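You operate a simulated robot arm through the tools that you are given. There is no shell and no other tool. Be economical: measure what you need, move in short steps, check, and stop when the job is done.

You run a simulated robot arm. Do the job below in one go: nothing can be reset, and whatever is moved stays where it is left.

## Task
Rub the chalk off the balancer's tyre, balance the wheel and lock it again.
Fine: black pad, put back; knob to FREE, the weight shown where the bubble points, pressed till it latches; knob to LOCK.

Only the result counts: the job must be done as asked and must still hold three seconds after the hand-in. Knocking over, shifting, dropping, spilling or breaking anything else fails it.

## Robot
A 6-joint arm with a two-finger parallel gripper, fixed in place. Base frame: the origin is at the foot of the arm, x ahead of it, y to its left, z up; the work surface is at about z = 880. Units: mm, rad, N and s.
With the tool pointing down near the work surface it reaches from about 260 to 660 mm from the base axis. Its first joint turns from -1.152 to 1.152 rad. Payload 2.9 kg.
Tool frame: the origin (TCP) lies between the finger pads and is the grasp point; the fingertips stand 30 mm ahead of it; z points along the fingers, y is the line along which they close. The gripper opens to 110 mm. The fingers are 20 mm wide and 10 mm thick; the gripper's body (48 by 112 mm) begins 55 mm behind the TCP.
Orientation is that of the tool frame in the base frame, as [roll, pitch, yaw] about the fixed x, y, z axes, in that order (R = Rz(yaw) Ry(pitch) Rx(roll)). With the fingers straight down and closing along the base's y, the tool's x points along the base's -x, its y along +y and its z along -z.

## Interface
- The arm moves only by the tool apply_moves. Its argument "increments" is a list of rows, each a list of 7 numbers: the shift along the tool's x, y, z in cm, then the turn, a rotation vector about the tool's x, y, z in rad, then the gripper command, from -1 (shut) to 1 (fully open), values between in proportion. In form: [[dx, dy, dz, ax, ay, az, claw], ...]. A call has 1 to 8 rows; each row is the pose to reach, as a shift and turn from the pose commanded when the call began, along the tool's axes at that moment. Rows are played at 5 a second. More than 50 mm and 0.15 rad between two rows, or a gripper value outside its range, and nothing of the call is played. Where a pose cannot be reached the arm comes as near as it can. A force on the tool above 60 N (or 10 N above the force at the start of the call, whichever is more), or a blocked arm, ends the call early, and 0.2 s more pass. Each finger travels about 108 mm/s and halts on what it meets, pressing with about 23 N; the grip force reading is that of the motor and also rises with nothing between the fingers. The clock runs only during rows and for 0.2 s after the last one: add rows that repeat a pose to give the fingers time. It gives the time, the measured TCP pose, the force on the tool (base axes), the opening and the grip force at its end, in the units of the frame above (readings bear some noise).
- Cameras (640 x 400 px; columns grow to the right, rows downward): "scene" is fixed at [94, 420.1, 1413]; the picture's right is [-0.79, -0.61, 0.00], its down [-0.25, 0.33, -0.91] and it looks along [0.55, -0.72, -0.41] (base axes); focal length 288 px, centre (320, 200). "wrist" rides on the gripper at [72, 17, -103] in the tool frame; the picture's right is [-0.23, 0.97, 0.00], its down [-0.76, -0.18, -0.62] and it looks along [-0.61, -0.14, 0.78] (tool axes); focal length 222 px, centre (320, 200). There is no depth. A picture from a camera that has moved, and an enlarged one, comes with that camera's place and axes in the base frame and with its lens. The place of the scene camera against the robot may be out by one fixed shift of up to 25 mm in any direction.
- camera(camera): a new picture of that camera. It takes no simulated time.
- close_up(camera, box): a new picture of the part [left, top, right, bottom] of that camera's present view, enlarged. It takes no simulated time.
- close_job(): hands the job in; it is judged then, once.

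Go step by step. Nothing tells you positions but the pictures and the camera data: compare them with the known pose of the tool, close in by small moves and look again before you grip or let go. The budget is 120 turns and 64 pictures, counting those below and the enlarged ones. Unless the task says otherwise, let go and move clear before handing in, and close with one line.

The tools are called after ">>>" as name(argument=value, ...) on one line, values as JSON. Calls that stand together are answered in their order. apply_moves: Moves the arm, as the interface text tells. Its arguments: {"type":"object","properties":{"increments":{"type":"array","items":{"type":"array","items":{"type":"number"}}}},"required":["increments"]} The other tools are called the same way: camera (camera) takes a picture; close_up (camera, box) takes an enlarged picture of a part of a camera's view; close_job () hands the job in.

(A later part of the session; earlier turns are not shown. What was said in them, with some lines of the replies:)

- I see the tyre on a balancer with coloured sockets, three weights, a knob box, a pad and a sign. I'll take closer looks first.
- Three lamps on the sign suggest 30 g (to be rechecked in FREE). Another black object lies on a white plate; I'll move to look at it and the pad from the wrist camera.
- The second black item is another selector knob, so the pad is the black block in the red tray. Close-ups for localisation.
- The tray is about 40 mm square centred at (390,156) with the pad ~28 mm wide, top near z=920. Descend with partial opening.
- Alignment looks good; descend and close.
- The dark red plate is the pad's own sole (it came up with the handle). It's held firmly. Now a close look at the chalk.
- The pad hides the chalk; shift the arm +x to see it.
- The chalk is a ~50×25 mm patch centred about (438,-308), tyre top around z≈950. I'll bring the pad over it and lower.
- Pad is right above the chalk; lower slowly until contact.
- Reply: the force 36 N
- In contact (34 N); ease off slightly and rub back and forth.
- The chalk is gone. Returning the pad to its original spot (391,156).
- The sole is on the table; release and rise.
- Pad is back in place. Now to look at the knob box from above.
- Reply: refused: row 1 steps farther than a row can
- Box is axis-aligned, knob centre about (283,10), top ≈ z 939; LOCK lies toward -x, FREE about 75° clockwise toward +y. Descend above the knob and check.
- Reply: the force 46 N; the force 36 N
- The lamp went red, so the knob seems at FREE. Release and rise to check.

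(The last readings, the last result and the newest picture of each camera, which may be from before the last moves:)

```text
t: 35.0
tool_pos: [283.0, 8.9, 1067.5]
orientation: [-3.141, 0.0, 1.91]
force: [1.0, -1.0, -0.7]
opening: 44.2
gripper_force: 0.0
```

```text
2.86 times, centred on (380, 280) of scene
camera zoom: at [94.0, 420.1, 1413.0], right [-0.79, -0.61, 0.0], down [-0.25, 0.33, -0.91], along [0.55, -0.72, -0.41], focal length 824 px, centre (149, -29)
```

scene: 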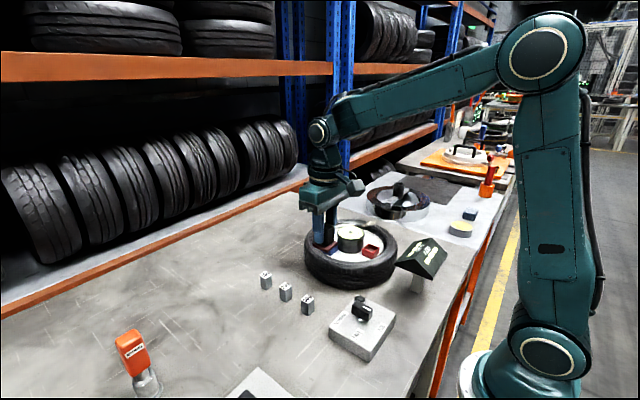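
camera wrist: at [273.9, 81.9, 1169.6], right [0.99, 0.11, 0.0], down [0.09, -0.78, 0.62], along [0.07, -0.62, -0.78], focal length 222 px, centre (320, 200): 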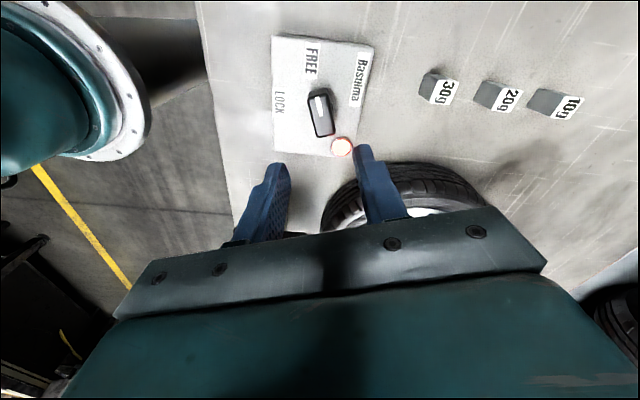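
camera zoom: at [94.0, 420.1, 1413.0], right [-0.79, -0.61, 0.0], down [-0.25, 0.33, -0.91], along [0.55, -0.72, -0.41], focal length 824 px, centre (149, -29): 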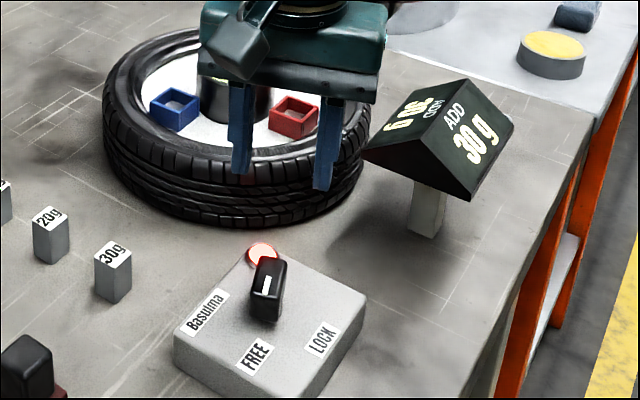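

The sign reads ADD 30 g. Turning the tool back to straight yaw and moving to view the bubble.

>>> apply_moves(increments=[[-0.58, 1.3, 0, 0, 0, -0.14, 0], [-1.16, 2.6, 0, 0, 0, -0.28, 0], [-1.75, 3.9, 0, 0, 0, -0.42, 0], [-2.33, 5.2, 0, 0, 0, -0.56, 0], [-2.9, 6.5, 0, 0, 0, -0.7, 0], [-3.5, 7.8, 0, 0, 0, -0.84, 0], [-4.1, 9.1, 0, 0, 0, -0.98, 0], [-4.66, 10.45, 0, 0, 0, -1.12, 0]])

>>> apply_moves(increments=[[0, 0, 0, 0, 0, -0.11, 0], [0, 0, 0, 0, 0, -0.11, 0]])

>>> camera(camera="wrist")

>>> close_up(camera="scene", box=[300, 200, 450, 294])

```text
t: 36.8
tool_pos: [401.3, -0.9, 1066.4]
orientation: [-3.141, -0.002, 3.032]
force: [-1.1, -0.8, 0.4]
opening: 55.0
gripper_force: 0.1
```

```text
t: 37.4
tool_pos: [400.4, 1.1, 1066.6]
orientation: [-3.141, -0.001, -3.141]
force: [0.4, 0.7, 0.0]
opening: 55.0
gripper_force: 0.0
```

```text
21 pictures are left
camera wrist: at [327.4, 16.7, 1169.4], right [0.23, 0.97, 0.0], down [0.76, -0.18, 0.62], along [0.61, -0.14, -0.78], focal length 222 px, centre (320, 200)
```

wrist: 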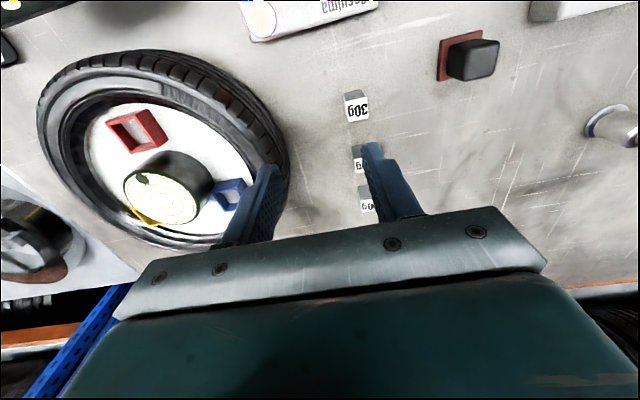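

```text
4.26 times, centred on (375, 247) of scene
camera zoom: at [94.0, 420.1, 1413.0], right [-0.79, -0.61, 0.0], down [-0.25, 0.33, -0.91], along [0.55, -0.72, -0.41], focal length 1227 px, centre (86, 0)
```

zoom: 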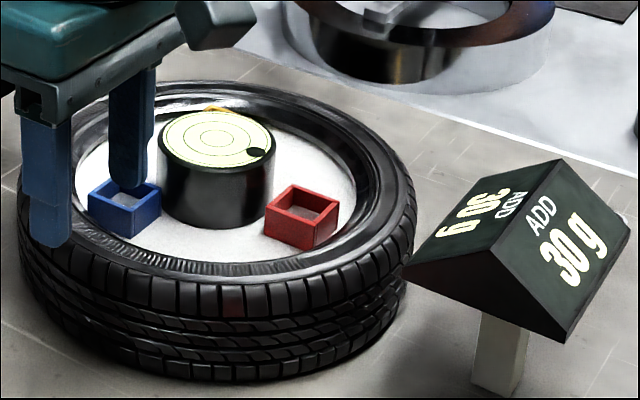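

Bubble points to the red socket: 30 g goes in red. Close-up for both positions.

>>> close_up(camera="wrist", box=[90, 80, 250, 200])

>>> close_up(camera="wrist", box=[320, 75, 400, 135])

```text
3.33 times, centred on (170, 140) of wrist
camera zoom: at [327.4, 16.7, 1169.4], right [0.23, 0.97, 0.0], down [0.76, -0.18, 0.62], along [0.61, -0.14, -0.78], focal length 740 px, centre (820, 400)
```

zoom: 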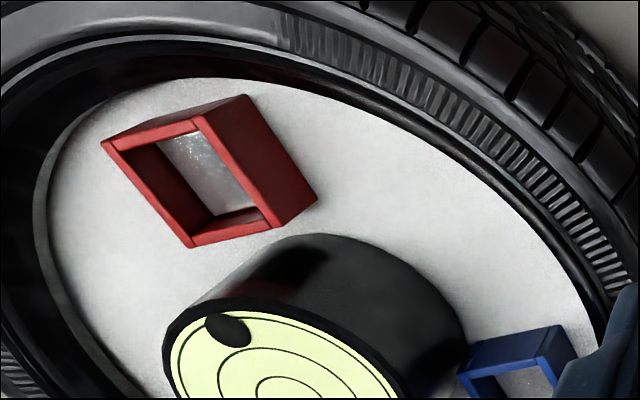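

```text
6.67 times, centred on (360, 105) of wrist
camera zoom: at [327.4, 16.7, 1169.4], right [0.23, 0.97, 0.0], down [0.76, -0.18, 0.62], along [0.61, -0.14, -0.78], focal length 1481 px, centre (53, 833)
```

zoom: 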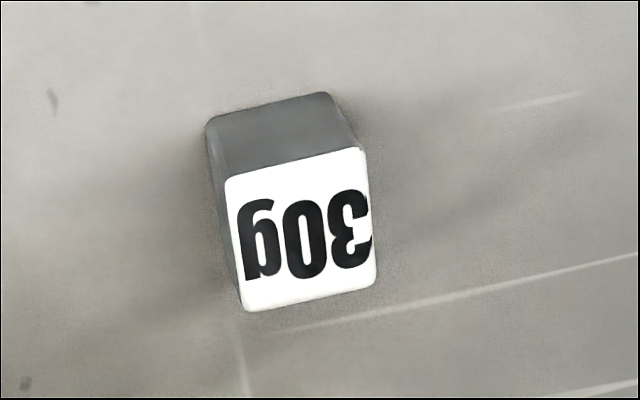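

Weight ~22 mm square centred near (410,40), top z≈917; red socket outer rim centre ≈(370.6,-185), rim z≈955, walls leave only ~2 mm clearance. Approach the weight.

>>> apply_moves(increments=[[-0.5, 2, 3, 0, 0, 0, -0.1], [-1.1, 4.08, 6, 0, 0, 0, -0.1], [-1.1, 4.08, 9, 0, 0, 0, -0.1], [-1.1, 4.08, 9, 0, 0, 0, -0.1]])

>>> close_up(camera="wrist", box=[220, 90, 420, 215])

```text
t: 38.4
tool_pos: [411.3, 40.3, 976.4]
orientation: [-3.14, 0.0, 3.139]
force: [-0.2, 0.0, -0.7]
opening: 49.4
gripper_force: 0.0
```

```text
3.20 times, centred on (320, 152) of wrist
camera zoom: at [338.5, 57.4, 1078.8], right [0.23, 0.97, 0.0], down [0.76, -0.18, 0.62], along [0.61, -0.14, -0.78], focal length 711 px, centre (320, 352)
```

zoom: 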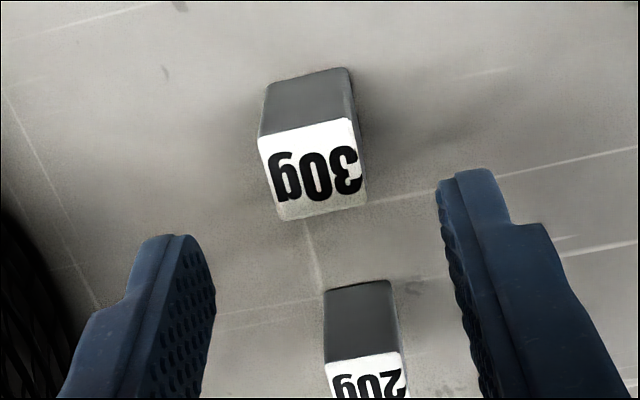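

>>> apply_moves(increments=[[0.1, -0.05, 2, 0, 0, 0, -0.1], [0.1, -0.05, 4.1, 0, 0, 0, -0.1], [0.1, -0.05, 4.1, 0, 0, 0, -0.4], [0.1, -0.05, 4.1, 0, 0, 0, -0.7], [0.1, -0.05, 4.1, 0, 0, 0, -1], [0.1, -0.05, 4.1, 0, 0, 0, -1]])

>>> apply_moves(increments=[[0, 0, -2, 0, 0, 0, -1], [0, 0, -6, 0, 0, 0, -1], [0, 0, -10, 0, 0, 0, -1], [0, 0, -12, 0, 0, 0, -1], [0, 0, -12, 0, 0, 0, -1]])

>>> close_up(camera="wrist", box=[220, 90, 420, 215])

```text
t: 39.8
tool_pos: [410.5, 39.3, 934.2]
orientation: [3.141, 0.0, -3.141]
force: [-1.2, -0.1, 0.2]
opening: 21.9
gripper_force: 23.5
```

```text
t: 41.0
tool_pos: [411.8, 39.6, 1053.0]
orientation: [3.14, 0.001, -3.141]
force: [0.0, 0.8, 0.2]
opening: 22.1
gripper_force: 22.7
```

```text
3.20 times, centred on (320, 152) of wrist
camera zoom: at [337.9, 56.4, 1156.5], right [0.23, 0.97, 0.0], down [0.76, -0.18, 0.62], along [0.61, -0.14, -0.78], focal length 711 px, centre (320, 352)
```

zoom: 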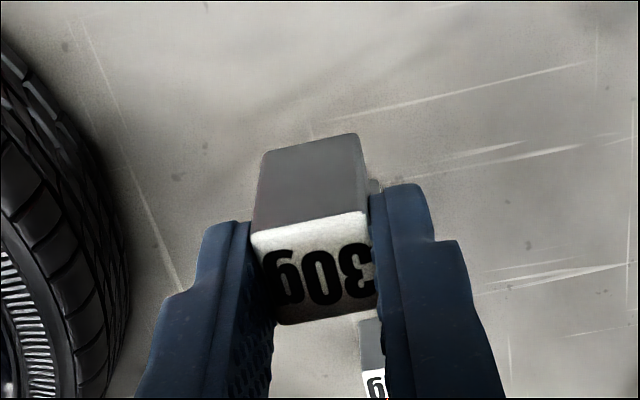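

Weight centred in the grip. Carry toward the red socket, stopping offset so I can see it.

>>> apply_moves(increments=[[0, -3, -2, 0, 0, 0, -1], [0, -7.5, -2, 0, 0, 0, -1], [0, -12, -2, 0, 0, 0, -1], [0, -16.5, -2, 0, 0, 0, -1], [-0.5, -20, -2, 0, 0, 0, -1], [-1, -22.5, -2, 0, 0, 0, -1], [-1, -22.5, -2, 0, 0, 0, -1]])

>>> close_up(camera="wrist", box=[220, 0, 420, 125])

```text
t: 42.6
tool_pos: [422.3, -184.9, 1073.3]
orientation: [3.14, 0.001, 3.141]
force: [0.0, 0.0, 0.1]
opening: 22.0
gripper_force: 23.2
```

```text
3.20 times, centred on (320, 62) of wrist
camera zoom: at [348.4, -168.8, 1177.0], right [0.23, 0.97, 0.0], down [0.76, -0.18, 0.62], along [0.61, -0.14, -0.78], focal length 711 px, centre (320, 640)
```

zoom: 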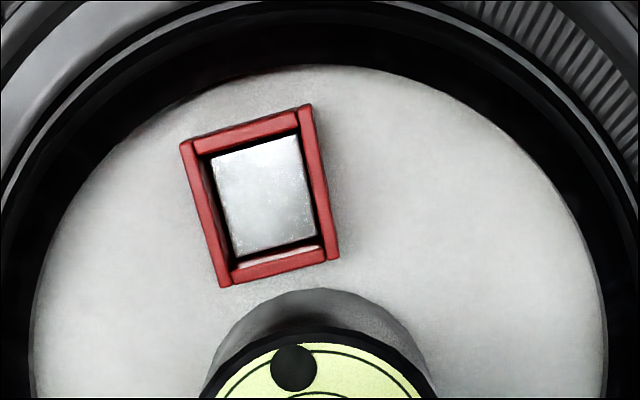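

Refined socket centre ≈ (371,-188.7). Move above it and lower to just over the rim.

>>> apply_moves(increments=[[2.5, -0.34, 0, 0, 0, 0, -1], [4.9, -0.34, 0, 0, 0, 0, -1], [4.9, -0.34, 2, 0, 0, 0, -1], [4.9, -0.34, 4, 0, 0, 0, -1], [4.9, -0.34, 5.2, 0, 0, 0, -1], [4.9, -0.34, 5.2, 0, 0, 0, -1]])

>>> close_up(camera="wrist", box=[220, 60, 420, 185])

>>> close_up(camera="scene", box=[320, 200, 416, 260])

```text
t: 44.0
tool_pos: [369.8, -188.6, 1021.3]
orientation: [-3.141, -0.002, -3.141]
force: [0.1, 0.0, -0.5]
opening: 22.5
gripper_force: 22.3
```

```text
3.20 times, centred on (320, 122) of wrist
camera zoom: at [296.3, -171.1, 1125.0], right [0.23, 0.97, 0.0], down [0.76, -0.18, 0.62], along [0.61, -0.14, -0.78], focal length 711 px, centre (320, 448)
```

zoom: 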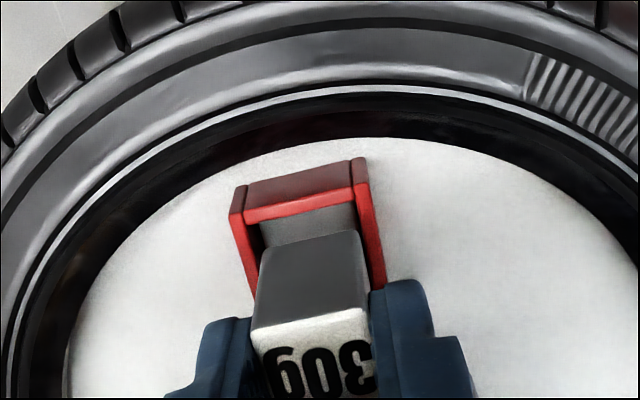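

```text
6.67 times, centred on (368, 230) of scene
camera zoom: at [94.0, 420.1, 1413.0], right [-0.79, -0.61, 0.0], down [-0.25, 0.33, -0.91], along [0.55, -0.72, -0.41], focal length 1923 px, centre (0, 0)
```

zoom: 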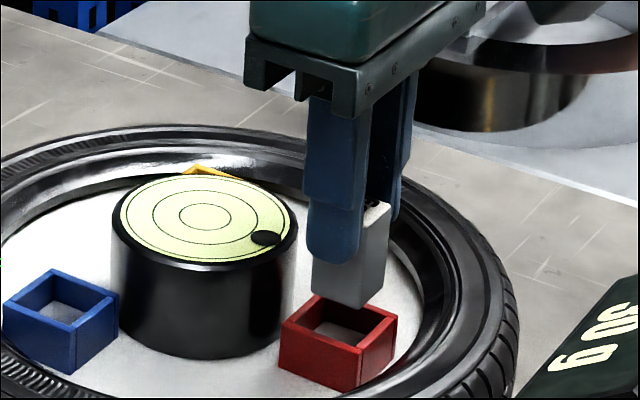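

Small correction of about 1 mm in y, then lower into the socket while watching force.

>>> apply_moves(increments=[[0.05, -0.08, 0.4, 0, 0, 0, -1], [0.05, -0.08, 0.9, 0, 0, 0, -1], [0.05, -0.08, 1.3, 0, 0, 0, -1], [0.05, -0.08, 1.7, 0, 0, 0, -1], [0.05, -0.08, 2.0, 0, 0, 0, -1]])

>>> close_up(camera="scene", box=[320, 200, 416, 260])

```text
t: 45.2
tool_pos: [370.4, -189.2, 1005.7]
orientation: [-3.14, 0.002, 3.14]
force: [-4.8, 1.3, 18.4]
opening: 22.3
gripper_force: 23.0
```

```text
6.67 times, centred on (368, 230) of scene
camera zoom: at [93.7, 420.3, 1413.0], right [-0.79, -0.61, 0.0], down [-0.25, 0.33, -0.91], along [0.55, -0.72, -0.41], focal length 1923 px, centre (0, 0)
```

zoom: 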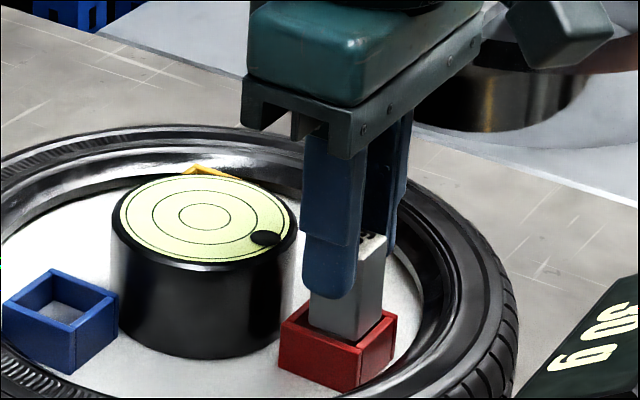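

>>> close_up(camera="wrist", box=[265, 80, 385, 180])

```text
4.00 times, centred on (325, 130) of wrist
camera zoom: at [297.1, -172.6, 1107.2], right [0.23, 0.97, 0.0], down [0.76, -0.18, 0.63], along [0.61, -0.14, -0.78], focal length 888 px, centre (300, 480)
```

zoom: 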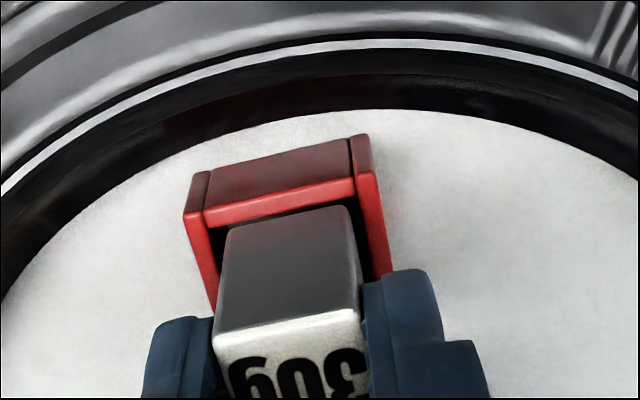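

Contact near the rim: the gap suggests the weight is slightly too far +x. Lift a bit, shift ~1 mm toward -x and -0.4 mm y, and try again gently.

>>> apply_moves(increments=[[0, 0, -0.7, 0, 0, 0, -1], [0.12, -0.04, -0.7, 0, 0, 0, -1], [0.12, -0.04, -0.3, 0, 0, 0, -1], [0.12, -0.04, 0, 0, 0, 0, -1], [0.12, -0.04, 0.0, 0, 0, 0, -1]])

```text
t: 46.4
tool_pos: [370.7, -190.4, 1004.9]
orientation: [-3.14, 0.002, 3.139]
force: [-3.0, 1.4, 18.6]
opening: 21.9
gripper_force: 23.1
```

>>> apply_moves(increments=[[0, 0, -0.2, 0, 0, 0, -1], [0.2, 0, -0.2, 0, 0, 0, -1], [0.4, 0, -0.2, 0, 0, 0, -1], [0.4, 0, -0.2, 0, 0, 0, -1]])

```text
t: 47.4
tool_pos: [366.1, -190.4, 1004.9]
orientation: [3.141, 0.0, 3.138]
force: [-0.1, 0.6, -1.0]
opening: 22.2
gripper_force: 22.9
```

>>> close_up(camera="wrist", box=[265, 80, 385, 180])

>>> close_up(camera="scene", box=[344, 220, 392, 260])

```text
4.00 times, centred on (325, 130) of wrist
camera zoom: at [292.1, -172.6, 1107.8], right [0.23, 0.97, 0.0], down [0.76, -0.18, 0.62], along [0.61, -0.14, -0.78], focal length 888 px, centre (300, 480)
```

zoom: 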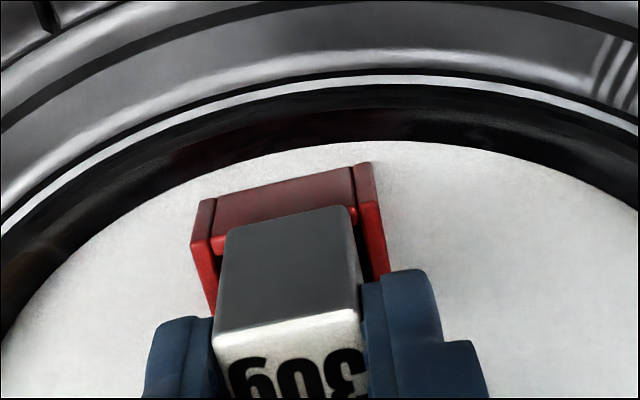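

```text
10.00 times, centred on (368, 240) of scene
camera zoom: at [94.0, 420.1, 1413.0], right [-0.79, -0.61, 0.0], down [-0.25, 0.33, -0.91], along [0.55, -0.72, -0.41], focal length 2884 px, centre (-160, -200)
```

zoom: 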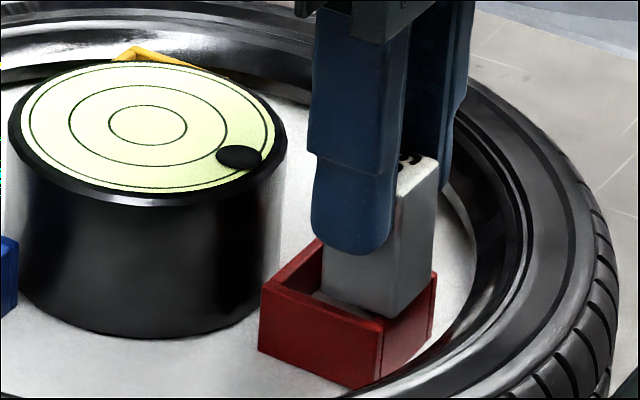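

The weight is resting on the rim rather than inside; the scene view suggests it needs to go +x/+y a little. Try a new position gently.

>>> apply_moves(increments=[[0, 0, -0.5, 0, 0, 0, -1], [-0.67, 0.14, -0.5, 0, 0, 0, -1], [-0.67, 0.14, -0.1, 0, 0, 0, -1], [-0.67, 0.14, 0.1, 0, 0, 0, -1], [-0.67, 0.14, 0.2, 0, 0, 0, -1]])

```text
t: 48.6
tool_pos: [372.2, -188.4, 1002.6]
orientation: [3.141, 0.002, -3.141]
force: [0.6, -0.3, -0.5]
opening: 22.2
gripper_force: 22.9
```

No contact now at that height: it is entering. Continue lowering.

>>> apply_moves(increments=[[0, 0, 0.2, 0, 0, 0, -1], [0, 0, 0.4, 0, 0, 0, -1], [0, 0, 0.6, 0, 0, 0, -1], [0, 0, 0.8, 0, 0, 0, -1], [0, 0, 0.8, 0, 0, 0, -1]])

>>> close_up(camera="scene", box=[344, 220, 392, 260])

```text
t: 49.8
tool_pos: [373.2, -187.9, 995.6]
orientation: [3.14, 0.0, 3.141]
force: [-0.5, -0.2, 0.0]
opening: 21.8
gripper_force: 22.8
```

```text
10.00 times, centred on (368, 240) of scene
camera zoom: at [94.0, 420.1, 1413.0], right [-0.79, -0.61, 0.0], down [-0.25, 0.33, -0.91], along [0.55, -0.72, -0.41], focal length 2884 px, centre (-160, -200)
```

zoom: 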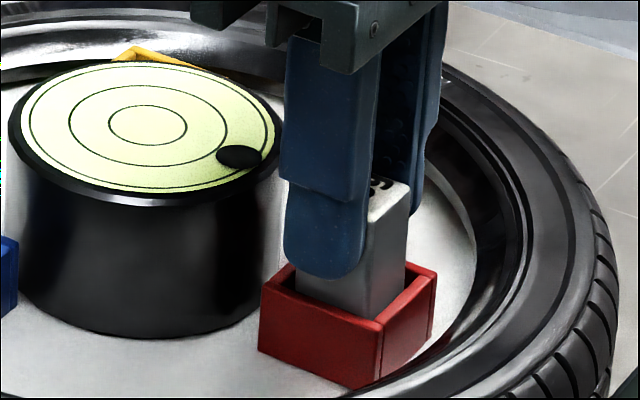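

>>> apply_moves(increments=[[0, 0, 0.2, 0, 0, 0, -1], [0, 0, 0.4, 0, 0, 0, -1], [0, 0, 0.6, 0, 0, 0, -1], [0, 0, 0.6, 0, 0, 0, -1]])

```text
t: 50.8
tool_pos: [371.2, -187.5, 989.6]
orientation: [-3.141, 0.0, 3.141]
force: [0.1, -0.9, -1.5]
opening: 22.1
gripper_force: 23.0
```

Deep in the socket; release, rise, close the fingers for pressing.

>>> apply_moves(increments=[[0, 0, 0, 0, 0, 0, -0.4], [0, 0, 0, 0, 0, 0, -0.2], [0, 0, 0, 0, 0, 0, -0.2], [0, 0, -2, 0, 0, 0, -0.2], [0, 0, -5, 0, 0, 0, -0.2], [0, 0, -5, 0, 0, 0, -0.6], [0, 0, -5, 0, 0, 0, -1], [0, 0, -5, 0, 0, 0, -1]])

>>> close_up(camera="scene", box=[328, 200, 408, 260])

```text
t: 52.6
tool_pos: [370.8, -188.2, 1040.0]
orientation: [3.141, 0.0, -3.141]
force: [-0.3, 0.4, -0.1]
opening: 0.0
gripper_force: 22.6
```

```text
6.67 times, centred on (368, 230) of scene
camera zoom: at [94.0, 420.1, 1413.0], right [-0.79, -0.61, 0.0], down [-0.25, 0.33, -0.91], along [0.55, -0.72, -0.41], focal length 1923 px, centre (0, 0)
```

zoom: 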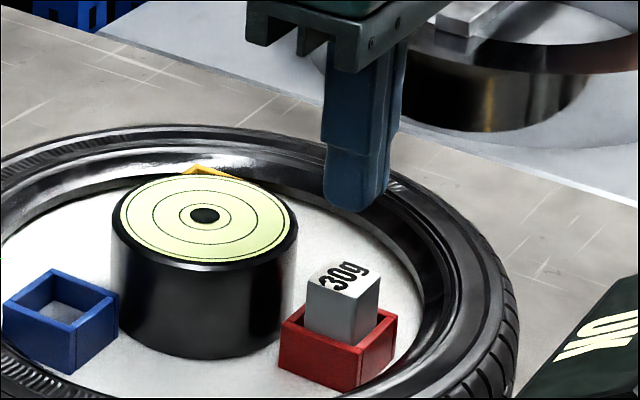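

Bubble is centred and the sign changed, but I'll press the weight to be sure it latches.

>>> apply_moves(increments=[[0, 0, 1.5, 0, 0, 0, -1], [0, 0, 2.8, 0, 0, 0, -1], [0, 0, 3.4, 0, 0, 0, -1], [0, 0, 3.7, 0, 0, 0, -1], [0, 0, 3.9, 0, 0, 0, -1], [0, 0, 4.0, 0, 0, 0, -1]])

```text
t: 54.0
tool_pos: [372.1, -187.8, 1002.7]
orientation: [-3.137, 0.007, 3.139]
force: [-9.5, 3.7, 55.4]
opening: 0.0
gripper_force: 23.1
```

>>> apply_moves(increments=[[0, 0, -0.5, 0, 0, 0, -1], [0, 0, -3, 0, 0, 0, -1], [0, 0, -7, 0, 0, 0, -1], [0, 0, -7, 0, 0, 0, -1]])

>>> close_up(camera="scene", box=[328, 200, 408, 260])

```text
t: 55.0
tool_pos: [371.1, -187.9, 1067.8]
orientation: [3.141, -0.002, -3.141]
force: [0.6, -0.1, 0.7]
opening: 0.0
gripper_force: 22.8
```

```text
6.67 times, centred on (368, 230) of scene
camera zoom: at [94.0, 420.1, 1413.0], right [-0.79, -0.61, 0.0], down [-0.25, 0.33, -0.91], along [0.55, -0.72, -0.41], focal length 1923 px, centre (0, 0)
```

zoom: 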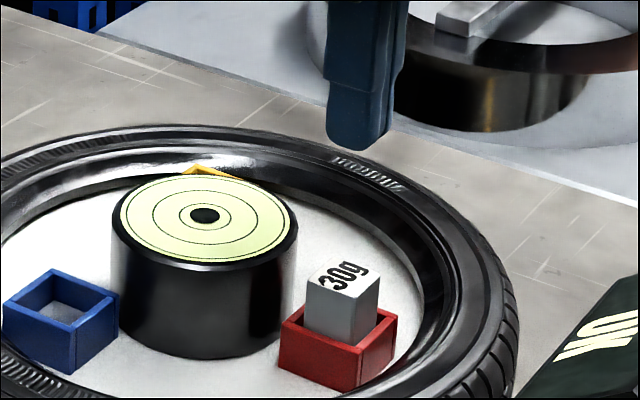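

The weight is fully down, bubble centred, sign OK. Now return to the knob with the grip turned to match FREE.

>>> apply_moves(increments=[[1, 2.5, 0, 0, 0, 0.14, -0.5], [2.1, 5, 0, 0, 0, 0.28, -0.2], [3.2, 7.5, 0, 0, 0, 0.42, -0.2], [4.3, 10, 0, 0, 0, 0.56, -0.2], [5.4, 12.5, 0, 0, 0, 0.7, -0.2], [6.5, 15, 0, 0, 0, 0.84, -0.2], [7.6, 17.5, 0, 0, 0, 0.98, -0.2], [8.6, 19.68, 0, 0, 0, 1.12, -0.2]])

>>> apply_moves(increments=[[0, 0, 3, 0, 0, 0.11, -0.2], [0, 0, 6, 0, 0, 0.11, -0.2], [0, 0, 8, 0, 0, 0.11, -0.2], [0, 0, 8, 0, 0, 0.11, -0.2]])

>>> close_up(camera="wrist", box=[220, 70, 420, 220])

```text
t: 56.8
tool_pos: [287.5, 9.4, 1067.6]
orientation: [3.14, 0.0, 2.02]
force: [-1.2, 0.7, 0.0]
opening: 43.7
gripper_force: 0.1
```

```text
t: 57.8
tool_pos: [285.3, 9.1, 987.1]
orientation: [3.141, 0.001, 1.91]
force: [0.2, 0.3, -1.3]
opening: 44.2
gripper_force: 0.1
```

```text
2.67 times, centred on (320, 145) of wrist
camera zoom: at [276.3, 82.6, 1090.3], right [0.99, 0.11, 0.0], down [0.09, -0.78, 0.62], along [0.07, -0.62, -0.78], focal length 592 px, centre (320, 347)
```

zoom: 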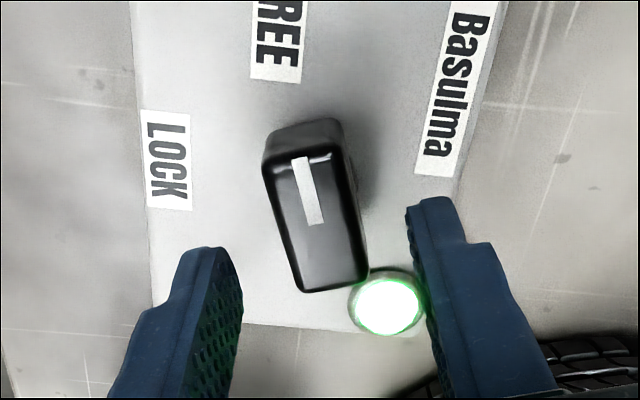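

Lamp is green. Descend, grip and turn back to LOCK.

>>> apply_moves(increments=[[-0.09, -0.03, 1.8, 0, 0, 0, -0.2], [-0.09, -0.03, 3.4, 0, 0, 0, -0.2], [-0.09, -0.03, 3.4, 0, 0, 0, -0.6], [-0.09, -0.03, 3.4, 0, 0, 0, -1], [-0.09, -0.03, 3.4, 0, 0, 0, -1]])

>>> apply_moves(increments=[[0, 0, 0, 0, 0, -0.14, -1], [0, 0, 0, 0, 0, -0.28, -1], [0, 0, 0, 0, 0, -0.42, -1], [0, 0, 0, 0, 0, -0.56, -1], [0, 0, 0, 0, 0, -0.56, -1]])

```text
t: 59.0
tool_pos: [285.7, 9.0, 953.6]
orientation: [-3.141, 0.0, 1.911]
force: [2.2, 0.5, -4.6]
opening: 21.9
gripper_force: 44.7
```

```text
t: 60.2
tool_pos: [286.7, 8.9, 954.3]
orientation: [-3.141, -0.002, 2.473]
force: [10.6, 6.5, -35.5]
opening: 22.2
gripper_force: 45.2
```

>>> apply_moves(increments=[[0, 0, 0, 0, 0, -0.14, -1], [0, 0, 0, 0, 0, -0.28, -1], [0, 0, 0, 0, 0, -0.42, -1], [0, 0, 0, 0, 0, -0.56, -1], [0, 0, 0, 0, 0, -0.67, -1], [0, 0, 0, 0, 0, -0.67, -1]])

>>> close_up(camera="scene", box=[310, 235, 470, 350])

```text
t: 61.6
tool_pos: [286.5, 10.1, 956.0]
orientation: [3.137, 0.0, -3.138]
force: [11.5, 22.2, -31.4]
opening: 21.8
gripper_force: 45.0
```

```text
3.48 times, centred on (390, 292) of scene
camera zoom: at [94.6, 420.7, 1412.8], right [-0.79, -0.61, 0.0], down [-0.25, 0.33, -0.91], along [0.55, -0.72, -0.41], focal length 1003 px, centre (76, -122)
```

zoom: 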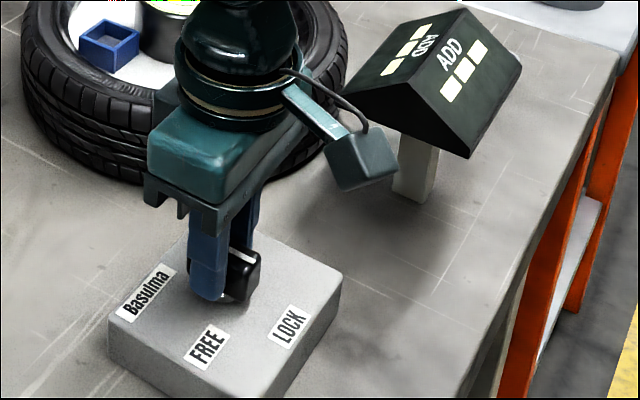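

Locked (sign back to its locked display). Release and rise clear.

>>> apply_moves(increments=[[0, 0, 0, 0, 0, 0, -0.6], [0, 0, 0, 0, 0, 0, -0.2], [0, 0, 0, 0, 0, 0, -0.2], [0, 0, -3, 0, 0, 0, -0.2], [0, 0, -7, 0, 0, 0, -0.2], [0, 0, -11, 0, 0, 0, -0.2], [0, 0, -15, 0, 0, 0, -0.2], [0, 0, -15, 0, 0, 0, -0.2]])

>>> camera(camera="wrist")

>>> close_up(camera="scene", box=[220, 200, 450, 390])

```text
t: 63.4
tool_pos: [285.1, 10.9, 1104.6]
orientation: [-3.141, -0.001, -3.141]
force: [0.2, 0.0, 0.2]
opening: 43.9
gripper_force: 0.0
```

```text
3 pictures are left
camera wrist: at [211.9, 27.6, 1208.0], right [0.23, 0.97, 0.0], down [0.76, -0.18, 0.62], along [0.61, -0.14, -0.78], focal length 222 px, centre (320, 200)
```

wrist: 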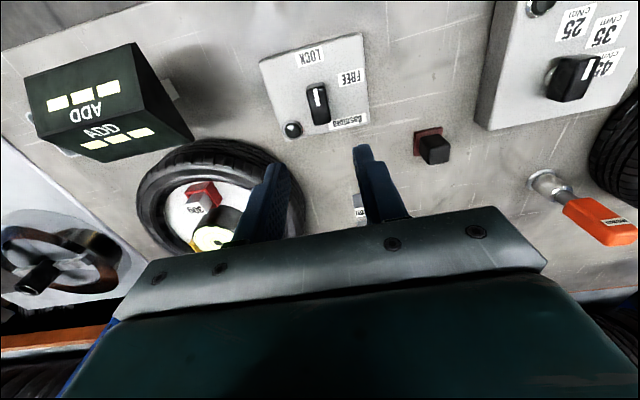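

```text
2.11 times, centred on (335, 295) of scene
camera zoom: at [94.0, 420.1, 1413.0], right [-0.79, -0.61, 0.0], down [-0.25, 0.33, -0.91], along [0.55, -0.72, -0.41], focal length 607 px, centre (288, 0)
```

zoom: 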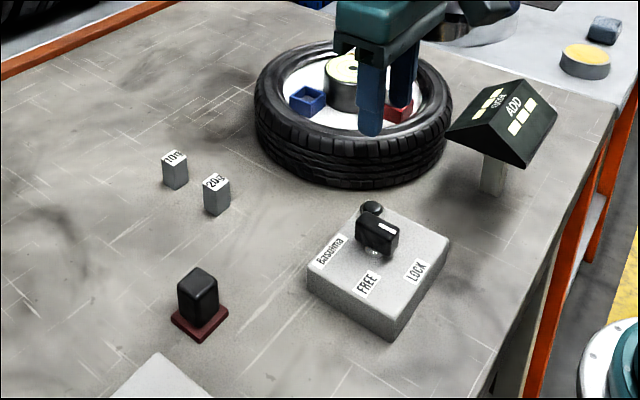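

The knob points to LOCK with the lamp off, the weight sits in the red socket, the pad is back and the arm is clear. Handing in.

>>> close_job()

```text
The job is handed in.
```

The job is handed in: the chalk is rubbed off and the black pad is back in its place. The 30 g weight is pressed fully down in the red socket with the bubble centred, and the knob is back at LOCK.
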